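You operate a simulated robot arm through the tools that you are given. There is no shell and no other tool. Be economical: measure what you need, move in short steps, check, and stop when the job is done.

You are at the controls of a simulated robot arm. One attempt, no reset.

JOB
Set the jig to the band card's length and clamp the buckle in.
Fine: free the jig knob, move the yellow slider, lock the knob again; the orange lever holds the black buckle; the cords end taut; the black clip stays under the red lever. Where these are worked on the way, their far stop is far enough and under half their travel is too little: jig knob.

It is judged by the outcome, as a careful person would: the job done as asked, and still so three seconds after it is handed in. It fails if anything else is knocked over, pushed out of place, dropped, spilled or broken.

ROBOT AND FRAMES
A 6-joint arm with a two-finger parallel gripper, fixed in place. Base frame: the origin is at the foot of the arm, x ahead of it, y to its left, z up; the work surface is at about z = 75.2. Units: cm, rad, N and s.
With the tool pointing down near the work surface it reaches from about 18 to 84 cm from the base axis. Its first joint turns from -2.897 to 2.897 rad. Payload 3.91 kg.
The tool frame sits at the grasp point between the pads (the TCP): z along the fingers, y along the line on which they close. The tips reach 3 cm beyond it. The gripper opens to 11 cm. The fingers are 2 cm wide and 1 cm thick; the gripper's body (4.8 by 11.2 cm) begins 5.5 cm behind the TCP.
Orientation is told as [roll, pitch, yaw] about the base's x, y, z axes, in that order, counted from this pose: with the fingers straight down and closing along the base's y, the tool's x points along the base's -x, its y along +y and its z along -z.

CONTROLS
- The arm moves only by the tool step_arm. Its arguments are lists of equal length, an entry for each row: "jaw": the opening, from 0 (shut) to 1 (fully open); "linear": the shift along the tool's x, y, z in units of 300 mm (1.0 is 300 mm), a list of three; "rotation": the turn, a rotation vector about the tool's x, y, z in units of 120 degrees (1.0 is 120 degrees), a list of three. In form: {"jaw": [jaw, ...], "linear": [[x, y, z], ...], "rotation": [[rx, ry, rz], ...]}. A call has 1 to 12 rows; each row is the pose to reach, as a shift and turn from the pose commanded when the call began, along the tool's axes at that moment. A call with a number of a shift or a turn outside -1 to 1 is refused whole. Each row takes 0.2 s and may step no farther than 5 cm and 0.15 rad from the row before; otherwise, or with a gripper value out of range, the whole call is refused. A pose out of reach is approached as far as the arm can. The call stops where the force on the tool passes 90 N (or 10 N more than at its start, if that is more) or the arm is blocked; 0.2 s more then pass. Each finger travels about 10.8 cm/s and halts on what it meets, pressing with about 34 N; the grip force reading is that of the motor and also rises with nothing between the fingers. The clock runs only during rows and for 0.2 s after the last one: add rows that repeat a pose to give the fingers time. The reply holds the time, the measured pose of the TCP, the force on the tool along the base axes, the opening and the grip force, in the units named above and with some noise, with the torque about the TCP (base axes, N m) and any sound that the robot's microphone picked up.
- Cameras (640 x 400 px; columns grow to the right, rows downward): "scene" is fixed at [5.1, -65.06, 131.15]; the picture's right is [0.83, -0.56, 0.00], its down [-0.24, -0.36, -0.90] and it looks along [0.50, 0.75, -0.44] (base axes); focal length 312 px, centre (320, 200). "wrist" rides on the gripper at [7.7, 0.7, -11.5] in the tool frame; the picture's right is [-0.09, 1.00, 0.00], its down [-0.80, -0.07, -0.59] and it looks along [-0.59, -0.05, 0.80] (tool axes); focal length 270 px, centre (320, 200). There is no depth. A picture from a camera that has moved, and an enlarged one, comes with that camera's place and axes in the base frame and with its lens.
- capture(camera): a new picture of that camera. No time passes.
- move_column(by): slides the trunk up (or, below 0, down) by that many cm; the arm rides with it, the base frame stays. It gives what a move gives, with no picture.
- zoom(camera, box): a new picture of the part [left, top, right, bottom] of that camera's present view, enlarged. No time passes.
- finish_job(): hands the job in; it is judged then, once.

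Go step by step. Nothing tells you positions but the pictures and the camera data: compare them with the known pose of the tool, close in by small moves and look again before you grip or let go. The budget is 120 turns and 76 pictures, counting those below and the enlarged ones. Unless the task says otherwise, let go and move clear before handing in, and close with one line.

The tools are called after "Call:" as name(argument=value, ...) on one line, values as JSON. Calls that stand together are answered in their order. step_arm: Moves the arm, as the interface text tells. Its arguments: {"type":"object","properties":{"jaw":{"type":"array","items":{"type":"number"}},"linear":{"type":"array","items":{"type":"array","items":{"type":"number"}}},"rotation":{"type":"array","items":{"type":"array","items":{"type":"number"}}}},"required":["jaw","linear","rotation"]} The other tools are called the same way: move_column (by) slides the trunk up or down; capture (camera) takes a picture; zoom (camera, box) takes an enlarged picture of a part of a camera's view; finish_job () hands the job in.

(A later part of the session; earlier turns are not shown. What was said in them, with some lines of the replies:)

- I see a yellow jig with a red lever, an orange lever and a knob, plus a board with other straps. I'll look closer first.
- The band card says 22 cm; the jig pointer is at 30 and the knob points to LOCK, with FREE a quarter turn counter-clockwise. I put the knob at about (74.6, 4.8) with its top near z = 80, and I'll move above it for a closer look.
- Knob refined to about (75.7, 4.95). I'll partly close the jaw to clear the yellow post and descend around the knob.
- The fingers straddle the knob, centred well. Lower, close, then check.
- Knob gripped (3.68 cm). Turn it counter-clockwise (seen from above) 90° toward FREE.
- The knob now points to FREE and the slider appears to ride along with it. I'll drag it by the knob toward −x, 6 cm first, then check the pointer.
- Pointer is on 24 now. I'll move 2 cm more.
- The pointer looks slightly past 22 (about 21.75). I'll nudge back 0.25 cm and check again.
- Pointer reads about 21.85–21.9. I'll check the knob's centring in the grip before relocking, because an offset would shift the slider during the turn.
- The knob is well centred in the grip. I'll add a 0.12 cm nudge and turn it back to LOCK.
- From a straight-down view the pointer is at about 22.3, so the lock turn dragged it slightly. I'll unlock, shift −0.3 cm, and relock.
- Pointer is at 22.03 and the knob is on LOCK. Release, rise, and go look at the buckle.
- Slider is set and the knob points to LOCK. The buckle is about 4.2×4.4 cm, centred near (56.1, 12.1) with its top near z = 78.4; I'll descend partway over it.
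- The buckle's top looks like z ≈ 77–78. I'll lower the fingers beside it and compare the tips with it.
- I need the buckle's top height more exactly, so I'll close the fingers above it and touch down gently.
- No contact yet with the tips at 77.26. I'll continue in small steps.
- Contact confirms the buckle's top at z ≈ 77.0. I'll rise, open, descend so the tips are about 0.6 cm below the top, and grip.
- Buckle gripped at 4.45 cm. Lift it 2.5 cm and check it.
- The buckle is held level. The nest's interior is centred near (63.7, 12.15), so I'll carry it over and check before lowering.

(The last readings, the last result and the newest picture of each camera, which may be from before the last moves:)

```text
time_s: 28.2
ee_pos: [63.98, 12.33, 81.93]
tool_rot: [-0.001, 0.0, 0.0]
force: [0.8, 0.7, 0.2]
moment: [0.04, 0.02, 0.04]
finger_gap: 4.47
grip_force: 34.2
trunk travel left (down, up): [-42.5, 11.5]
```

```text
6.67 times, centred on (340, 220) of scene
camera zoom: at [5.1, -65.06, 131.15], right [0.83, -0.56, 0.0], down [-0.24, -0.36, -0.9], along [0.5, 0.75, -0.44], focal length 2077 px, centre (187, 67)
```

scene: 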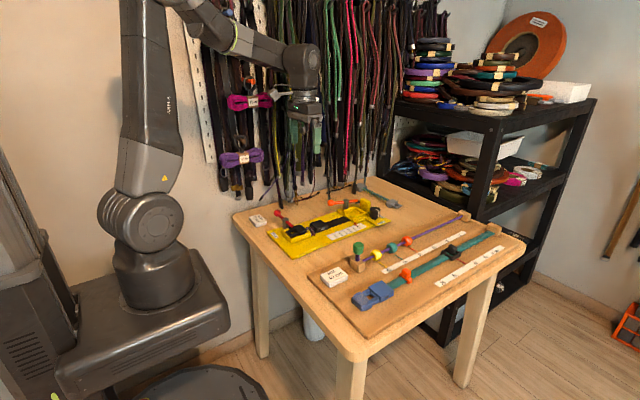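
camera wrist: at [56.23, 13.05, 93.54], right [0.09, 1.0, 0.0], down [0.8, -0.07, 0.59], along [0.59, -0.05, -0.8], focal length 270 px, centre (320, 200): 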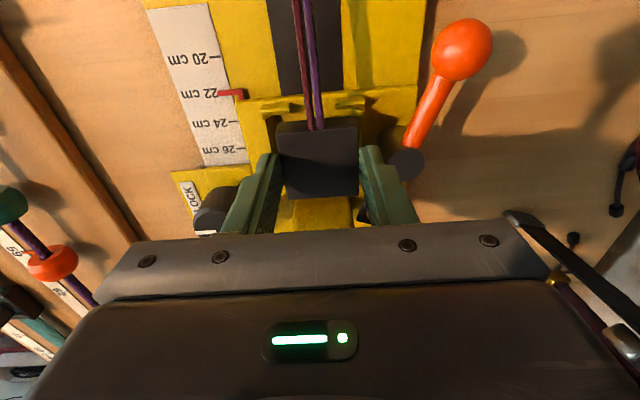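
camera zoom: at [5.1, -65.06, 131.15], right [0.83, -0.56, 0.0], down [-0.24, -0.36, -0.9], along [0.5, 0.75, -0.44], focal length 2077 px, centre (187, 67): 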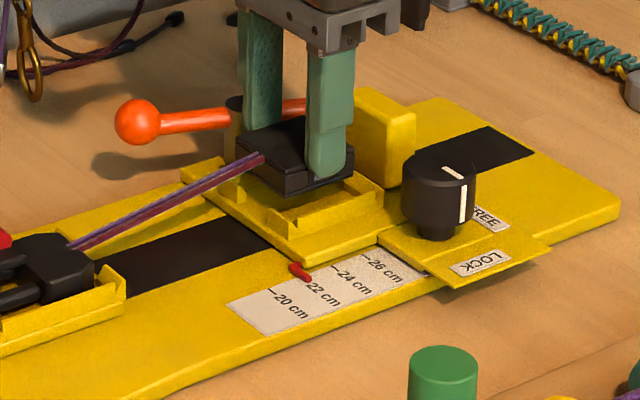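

Call:
zoom(camera="wrist", box=[240, 80, 400, 230])

Call:
zoom(camera="scene", box=[318, 203, 358, 233])

```text
2.67 times, centred on (320, 155) of wrist
camera zoom: at [56.23, 13.05, 93.54], right [0.09, 1.0, 0.0], down [0.8, -0.07, 0.59], along [0.59, -0.05, -0.8], focal length 721 px, centre (320, 320)
```

zoom: 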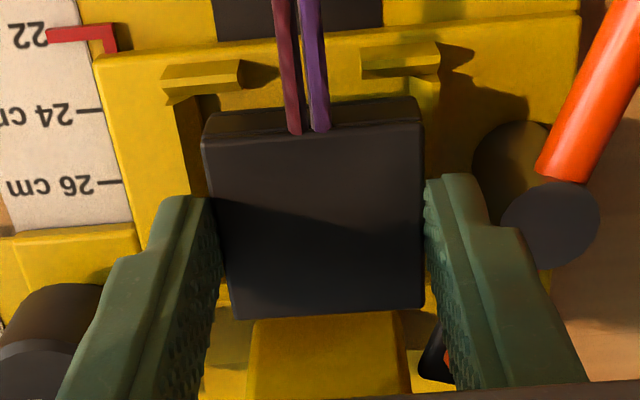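

```text
13.33 times, centred on (338, 218) of scene
camera zoom: at [5.1, -65.06, 131.15], right [0.83, -0.56, 0.0], down [-0.24, -0.36, -0.9], along [0.5, 0.75, -0.44], focal length 4154 px, centre (80, -40)
```

zoom: 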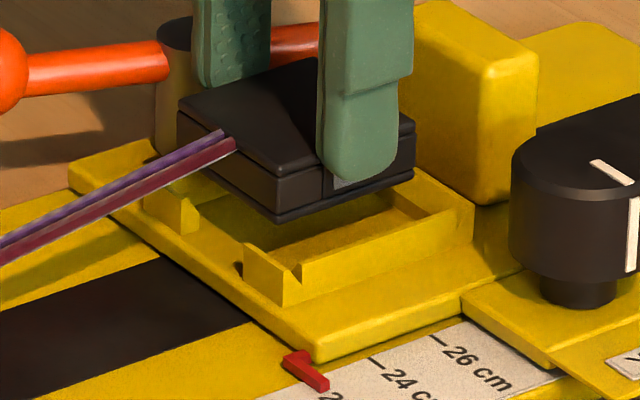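

Cords are straight and taut. I'll shift slightly (−0.2 cm in y) and lower 1.1 cm, then look.

Call:
step_arm(jaw=[0.3, 0.3, 0.3], linear=[[0, -0.006, 0], [0, -0.006, 0.02], [0, -0.006, 0.037]], rotation=[[0, 0, 0], [0, 0, 0], [0, 0, 0]])

Call:
zoom(camera="wrist", box=[240, 80, 400, 230])

Call:
zoom(camera="scene", box=[318, 203, 358, 233])

```text
time_s: 29.0
ee_pos: [63.86, 11.98, 80.78]
tool_rot: [0.001, -0.001, 0.001]
force: [0.2, 0.3, -0.2]
moment: [-0.03, 0.0, -0.01]
finger_gap: 4.48
grip_force: 34.1
trunk travel left (down, up): [-42.5, 11.5]
```

```text
2.67 times, centred on (320, 155) of wrist
camera zoom: at [56.23, 12.81, 92.39], right [0.09, 1.0, 0.0], down [0.8, -0.07, 0.59], along [0.59, -0.05, -0.8], focal length 721 px, centre (320, 320)
```

zoom: 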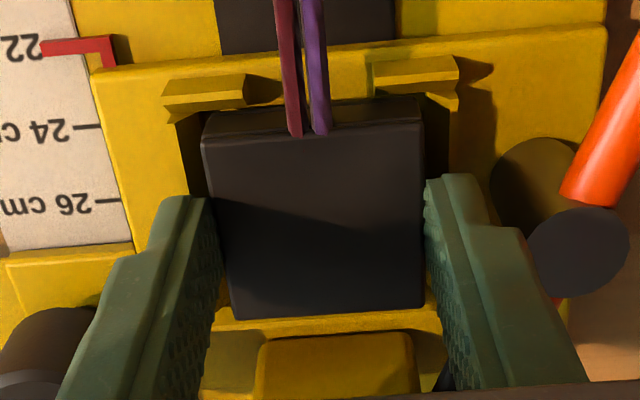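

```text
13.33 times, centred on (338, 218) of scene
camera zoom: at [5.1, -65.06, 131.15], right [0.83, -0.56, 0.0], down [-0.24, -0.36, -0.9], along [0.5, 0.75, -0.44], focal length 4154 px, centre (80, -40)
```

zoom: 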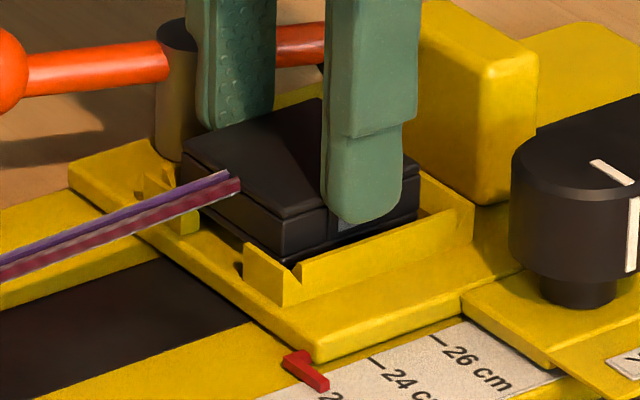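

Well centred over the nest. Continue lowering in small steps, watching the force.

Call:
step_arm(jaw=[0.3, 0.3], linear=[[0, 0, 0.007], [0, 0, 0.014]], rotation=[[0, 0, 0], [0, 0, 0]])

Call:
step_arm(jaw=[0.3], linear=[[0, 0, 0.006]], rotation=[[0, 0, 0]])

Call:
zoom(camera="scene", box=[318, 203, 358, 233])

```text
time_s: 29.6
ee_pos: [63.86, 11.92, 80.34]
tool_rot: [0.0, 0.0, -0.002]
force: [2.5, -0.9, 0.6]
moment: [0.0, -0.04, -0.06]
finger_gap: 4.47
grip_force: 33.5
trunk travel left (down, up): [-42.5, 11.5]
```

```text
time_s: 30.0
ee_pos: [63.85, 12.05, 80.23]
tool_rot: [-0.001, -0.002, -0.002]
force: [1.5, -0.4, 10.0]
moment: [-0.18, 0.02, 0.02]
finger_gap: 4.48
grip_force: 34.0
trunk travel left (down, up): [-42.5, 11.5]
```

```text
13.33 times, centred on (338, 218) of scene
camera zoom: at [5.1, -65.06, 131.15], right [0.83, -0.56, 0.0], down [-0.24, -0.36, -0.9], along [0.5, 0.75, -0.44], focal length 4154 px, centre (80, -40)
```

zoom: 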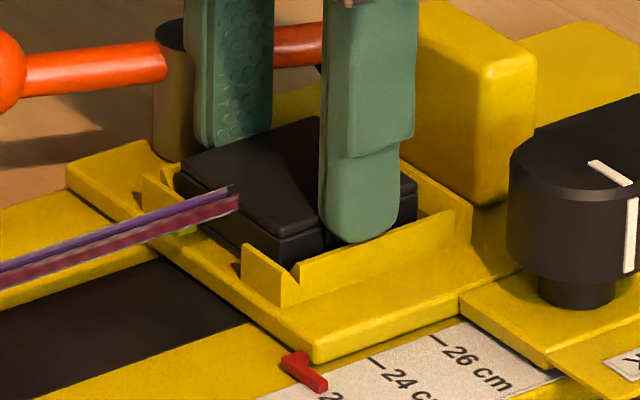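

Light contact (10 N): the tips have reached the wall tops and the buckle is inside the nest. Release gently and rise.

Call:
step_arm(jaw=[0.43, 0.47, 0.47, 0.47, 0.47], linear=[[0, 0, -0.003], [0, 0, -0.006], [0, 0, -0.04], [0, 0, -0.08], [0, 0, -0.12]], rotation=[[0, 0, 0], [0, 0, 0], [0, 0, 0], [0, 0, 0], [0, 0, 0]])

Call:
zoom(camera="wrist", box=[240, 80, 400, 230])

Call:
zoom(camera="scene", box=[318, 203, 358, 233])

```text
time_s: 31.2
ee_pos: [63.84, 12.0, 83.89]
tool_rot: [0.0, 0.0, -0.002]
force: [-0.3, 0.0, -0.5]
moment: [-0.01, 0.0, 0.02]
finger_gap: 5.17
grip_force: 0.1
trunk travel left (down, up): [-42.5, 11.5]
```

```text
2.67 times, centred on (320, 155) of wrist
camera zoom: at [56.15, 12.89, 95.42], right [0.09, 1.0, 0.0], down [0.8, -0.07, 0.59], along [0.59, -0.05, -0.8], focal length 721 px, centre (320, 320)
```

zoom: 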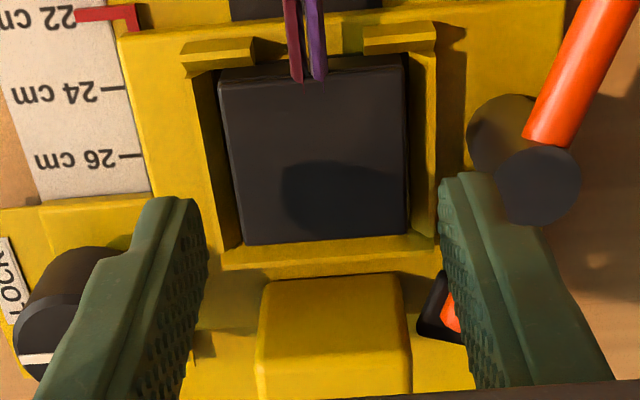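

```text
13.33 times, centred on (338, 218) of scene
camera zoom: at [5.1, -65.06, 131.15], right [0.83, -0.56, 0.0], down [-0.24, -0.36, -0.9], along [0.5, 0.75, -0.44], focal length 4154 px, centre (80, -40)
```

zoom: 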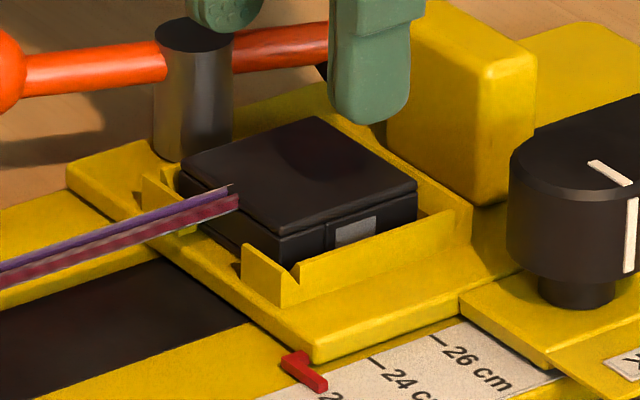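

The buckle sits level in the nest with taut cords. Next is the orange lever: pivot ≈ (64, 17.4), ball ≈ (58.7, 19.4, 79.3). I'll rise, turn the hand 90° with fingers shut, and go near the ball's −y side.

Call:
step_arm(jaw=[0.47, 0.47, 0.3, 0.1, 0, 0, 0, 0, 0, 0, 0, 0], linear=[[0, 0, -0.1], [0, 0, -0.2], [0.05, 0.03, -0.2], [0.1, 0.06, -0.2], [0.15, 0.09, -0.2], [0.2, 0.12, -0.2], [0.2, 0.12, -0.2], [0.2, 0.12, -0.2], [0.2, 0.12, -0.2], [0.2, 0.12, -0.2], [0.2, 0.12, -0.2], [0.2, 0.12, -0.2]], rotation=[[0, 0, -0.07], [0, 0, -0.14], [0, 0, -0.21], [0, 0, -0.28], [0, 0, -0.35], [0, 0, -0.42], [0, 0, -0.49], [0, 0, -0.56], [0, 0, -0.63], [0, 0, -0.7], [0, 0, -0.75], [0, 0, -0.75]])

Call:
capture(camera="wrist")

Call:
capture(camera="scene")

```text
time_s: 33.8
ee_pos: [57.76, 15.5, 89.85]
tool_rot: [0.002, 0.0, 1.573]
force: [0.7, -0.9, 0.4]
moment: [0.0, 0.02, 0.03]
finger_gap: 0.01
grip_force: 34.1
trunk travel left (down, up): [-42.5, 11.5]
```

```text
26 pictures are left
camera wrist: at [57.21, 8.02, 101.4], right [-1.0, 0.09, 0.0], down [0.07, 0.8, 0.59], along [0.05, 0.59, -0.8], focal length 270 px, centre (320, 200)
```

wrist: 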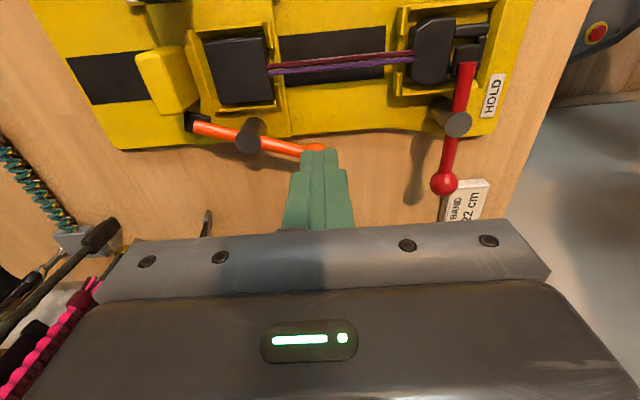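

```text
25 pictures are left
```

scene: 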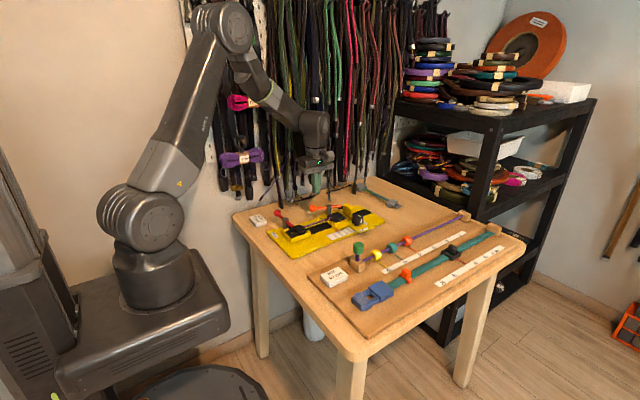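

The gripper is clear of the lever and hanging straps. Descend beside the ball.

Call:
step_arm(jaw=[0, 0, 0, 0], linear=[[0, 0, 0.1], [0, 0, 0.2], [0, 0, 0.27], [0, 0, 0.308]], rotation=[[0, 0, 0], [0, 0, 0], [0, 0, 0], [0, 0, 0]])

Call:
capture(camera="wrist")

Call:
zoom(camera="scene", box=[280, 180, 376, 240])

```text
time_s: 34.8
ee_pos: [57.85, 15.72, 80.47]
tool_rot: [-0.001, 0.0, 1.572]
force: [-0.3, 0.0, 0.5]
moment: [-0.03, 0.0, 0.02]
finger_gap: 0.0
grip_force: 34.2
trunk travel left (down, up): [-42.5, 11.5]
```

```text
24 pictures are left
camera wrist: at [57.17, 8.04, 92.02], right [-1.0, 0.09, 0.0], down [0.07, 0.8, 0.59], along [0.05, 0.59, -0.8], focal length 270 px, centre (320, 200)
```

wrist: 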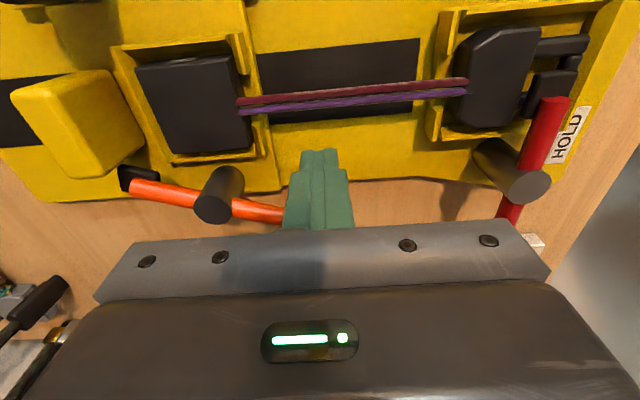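

```text
6.67 times, centred on (328, 210) of scene
camera zoom: at [5.1, -65.06, 131.15], right [0.83, -0.56, 0.0], down [-0.24, -0.36, -0.9], along [0.5, 0.75, -0.44], focal length 2077 px, centre (267, 133)
```

zoom: 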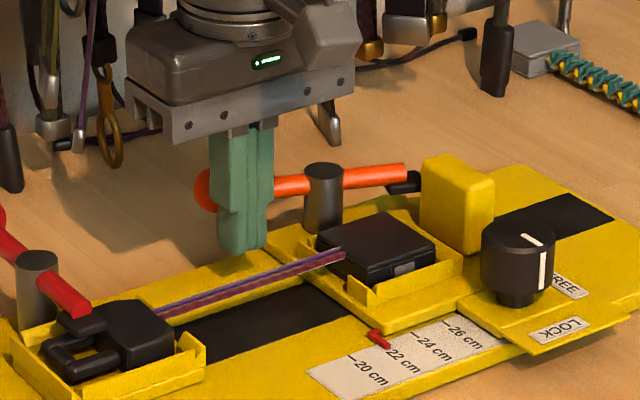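

The closed fingers are beside the lever, low enough to push the ball. I'll sweep along the arc about the pivot, the first part now.

Call:
step_arm(jaw=[0, 0, 0, 0, 0], linear=[[-0.037, -0.0423, 0], [-0.0663, -0.0423, 0], [-0.0947, -0.0473, 0], [-0.122, -0.0573, 0], [-0.122, -0.0573, 0]], rotation=[[0, 0, 0], [0, 0, 0], [0, 0, 0], [0, 0, 0], [0, 0, 0]])

Call:
capture(camera="wrist")

Call:
zoom(camera="scene", box=[280, 180, 376, 240])

```text
time_s: 36.0
ee_pos: [59.54, 19.41, 80.48]
tool_rot: [0.0, 0.0, 1.572]
force: [0.6, -1.6, -0.6]
moment: [-0.02, -0.03, -0.04]
finger_gap: 0.0
grip_force: 33.9
trunk travel left (down, up): [-42.5, 11.5]
```

```text
22 pictures are left
camera wrist: at [58.89, 11.82, 92.03], right [-1.0, 0.09, 0.0], down [0.07, 0.8, 0.59], along [0.05, 0.59, -0.8], focal length 270 px, centre (320, 200)
```

wrist: 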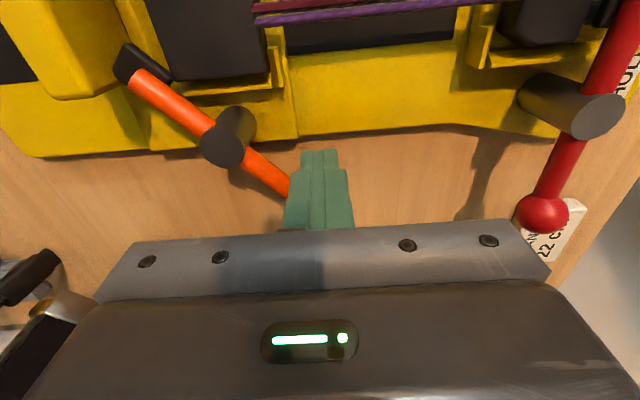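

```text
6.67 times, centred on (328, 210) of scene
camera zoom: at [5.1, -65.06, 131.15], right [0.83, -0.56, 0.0], down [-0.24, -0.36, -0.9], along [0.5, 0.75, -0.44], focal length 2077 px, centre (267, 133)
```

zoom: 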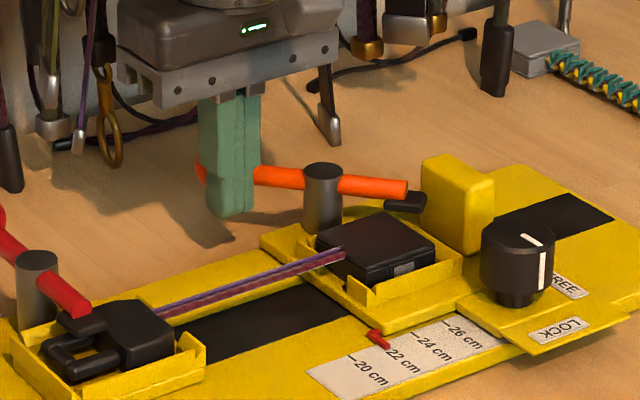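

The lever turns freely. Continue, keeping an eye on the hanging strap hook near the hand.

Call:
step_arm(jaw=[0, 0, 0, 0], linear=[[-0.0253, -0.0144, 0], [-0.0477, -0.033, 0], [-0.0663, -0.0554, 0], [-0.0663, -0.0554, 0]], rotation=[[0, 0, 0], [0, 0, 0], [0, 0, 0], [0, 0, 0]])

Call:
capture(camera="wrist")

Call:
zoom(camera="scene", box=[280, 160, 376, 220])

```text
time_s: 37.0
ee_pos: [61.46, 20.83, 80.42]
tool_rot: [0.001, 0.0, 1.57]
force: [12.1, -33.5, -3.6]
moment: [-0.45, -0.13, -0.42]
finger_gap: 0.0
grip_force: 33.9
trunk travel left (down, up): [-42.5, 11.5]
```

```text
20 pictures are left
camera wrist: at [60.68, 13.36, 92.06], right [-1.0, 0.09, 0.0], down [0.07, 0.8, 0.59], along [0.05, 0.59, -0.8], focal length 270 px, centre (320, 200)
```

wrist: 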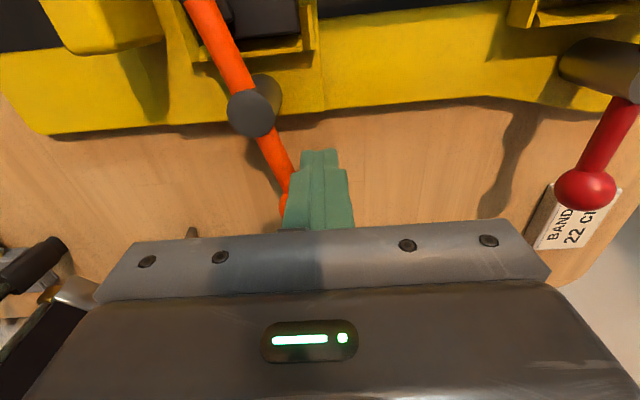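

```text
6.67 times, centred on (328, 190) of scene
camera zoom: at [5.1, -65.06, 131.15], right [0.83, -0.56, 0.0], down [-0.24, -0.36, -0.9], along [0.5, 0.75, -0.44], focal length 2077 px, centre (267, 267)
```

zoom: 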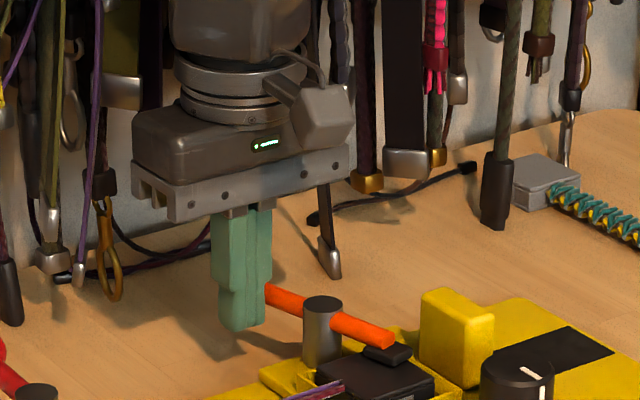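

The lever is at about 100° with the pad over the buckle's edge; the load is radial because I'm pushing outward on the ball. I'll ease back in y and then push along +x against the arm.

Call:
step_arm(jaw=[0, 0, 0, 0], linear=[[0.03, 0, 0], [0.03, -0.02, 0], [0.03, -0.035, 0], [0.03, -0.046, 0]], rotation=[[0, 0, 0], [0, 0, 0], [0, 0, 0], [0, 0, 0]])

Call:
capture(camera="wrist")

Call:
zoom(camera="scene", box=[300, 180, 380, 240])

```text
time_s: 38.0
ee_pos: [62.55, 20.39, 80.66]
tool_rot: [-0.001, -0.001, 1.571]
force: [0.3, 0.5, -1.2]
moment: [0.01, 0.03, -0.01]
finger_gap: 0.01
grip_force: 33.6
trunk travel left (down, up): [-42.5, 11.5]
```

```text
18 pictures are left
camera wrist: at [61.92, 12.89, 92.18], right [-1.0, 0.09, 0.0], down [0.07, 0.8, 0.59], along [0.05, 0.59, -0.8], focal length 270 px, centre (320, 200)
```

wrist: 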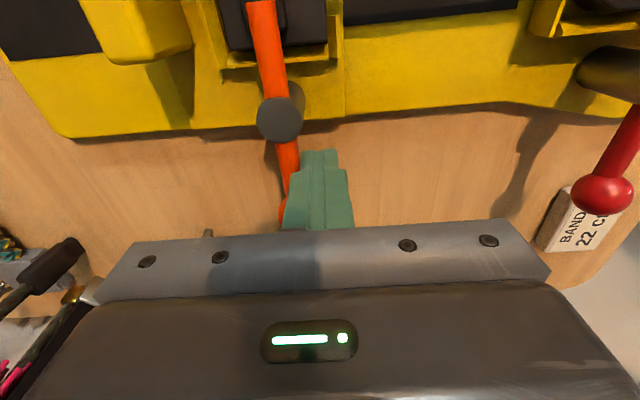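

```text
6.67 times, centred on (340, 210) of scene
camera zoom: at [5.1, -65.06, 131.15], right [0.83, -0.56, 0.0], down [-0.24, -0.36, -0.9], along [0.5, 0.75, -0.44], focal length 2077 px, centre (187, 133)
```

zoom: 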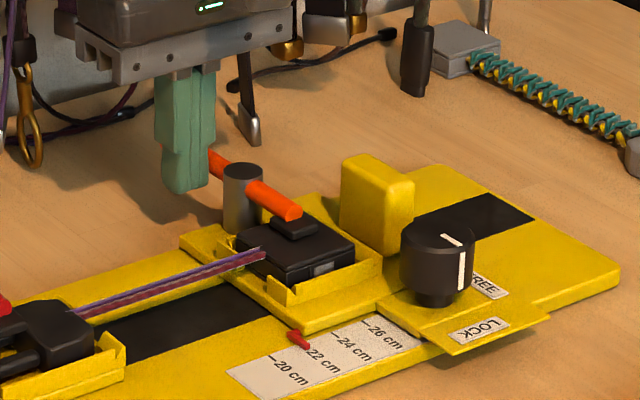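

The orange lever is at about 90°, matching the red one, with its pad on the buckle. I'll nudge a little more to see whether it has reached its stop.

Call:
step_arm(jaw=[0, 0], linear=[[0, -0.008, 0], [0, -0.012, 0]], rotation=[[0, 0, 0], [0, 0, 0]])

Call:
zoom(camera="scene", box=[315, 195, 363, 231])

```text
time_s: 38.6
ee_pos: [62.88, 20.45, 80.62]
tool_rot: [0.001, 0.0, 1.571]
force: [-8.2, 1.7, 3.4]
moment: [0.0, 0.14, 0.0]
finger_gap: 0.01
grip_force: 33.5
trunk travel left (down, up): [-42.5, 11.5]
```

```text
11.11 times, centred on (339, 213) of scene
camera zoom: at [5.1, -65.06, 131.15], right [0.83, -0.56, 0.0], down [-0.24, -0.36, -0.9], along [0.5, 0.75, -0.44], focal length 3462 px, centre (109, 56)
```

zoom: 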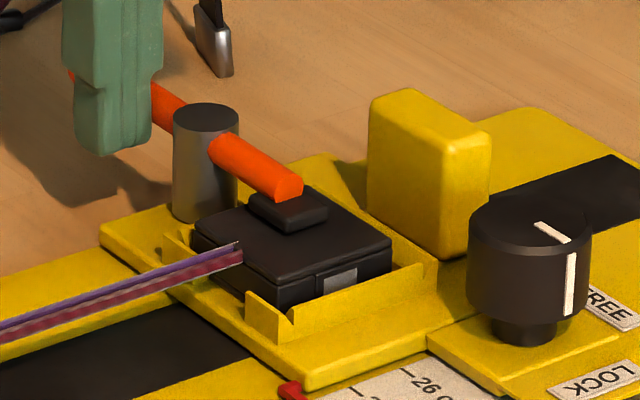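

Resistance felt, so the lever is at its stop with the pad on the buckle. Back off, rise, and check everything.

Call:
step_arm(jaw=[0, 0, 0, 0, 0, 0, 0], linear=[[0.01, 0.03, 0], [0.02, 0.08, 0], [0.02, 0.08, -0.1], [0.02, 0.08, -0.2], [0.02, 0.08, -0.3], [0.02, 0.08, -0.4], [0.02, 0.08, -0.4]], rotation=[[0, 0, 0], [0, 0, 0], [0, 0, 0], [0, 0, 0], [0, 0, 0], [0, 0, 0], [0, 0, 0]])

Call:
capture(camera="wrist")

Call:
zoom(camera="scene", box=[260, 180, 388, 260])

Call:
zoom(camera="scene", box=[328, 222, 352, 237])

```text
time_s: 40.2
ee_pos: [60.67, 19.85, 92.6]
tool_rot: [0.0, 0.001, 1.57]
force: [-0.4, -0.1, 0.2]
moment: [0.0, 0.05, 0.0]
finger_gap: 0.0
grip_force: 34.5
trunk travel left (down, up): [-42.5, 11.5]
```

```text
15 pictures are left
camera wrist: at [59.94, 12.42, 104.09], right [-1.0, 0.09, 0.0], down [0.07, 0.8, 0.59], along [0.05, 0.59, -0.8], focal length 270 px, centre (320, 200)
```

wrist: 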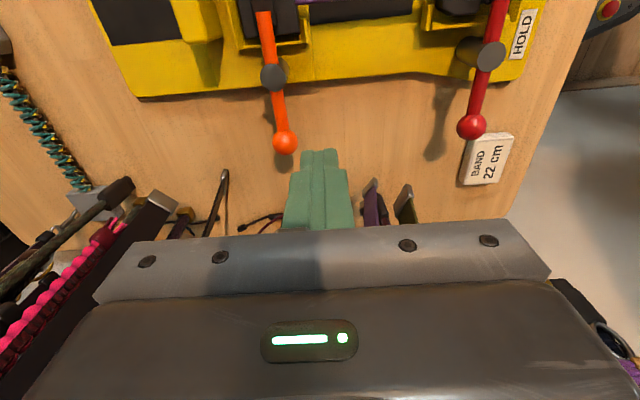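

```text
5.00 times, centred on (324, 220) of scene
camera zoom: at [5.1, -65.06, 131.15], right [0.83, -0.56, 0.0], down [-0.24, -0.36, -0.9], along [0.5, 0.75, -0.44], focal length 1558 px, centre (300, 100)
```

zoom: 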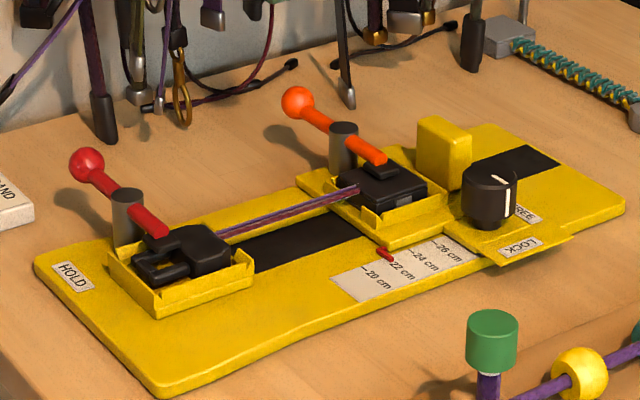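

```text
16.00 times, centred on (340, 230) of scene
camera zoom: at [5.1, -65.06, 131.15], right [0.83, -0.56, 0.0], down [-0.24, -0.36, -0.9], along [0.5, 0.75, -0.44], focal length 4985 px, centre (0, -272)
```

zoom: 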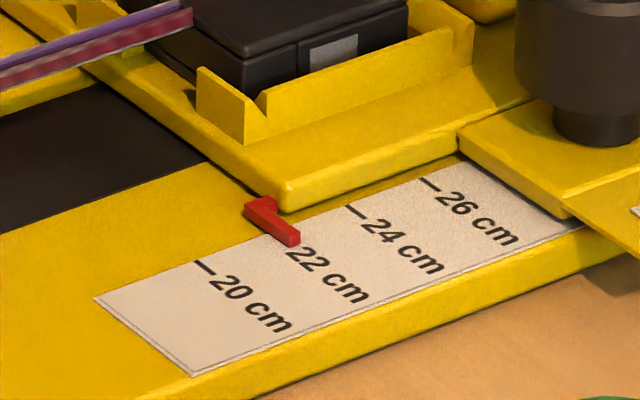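

The pointer sits on 22 and the knob is back at LOCK. The buckle is in its nest under the orange lever, the cords are taut, the clip is still under the red lever, and the hand is clear.

Call:
finish_job()

```text
The job is handed in.
```

The jig is set to 22 cm and locked, with the buckle clamped under the orange lever, the cords taut, and the clip still under the red lever.
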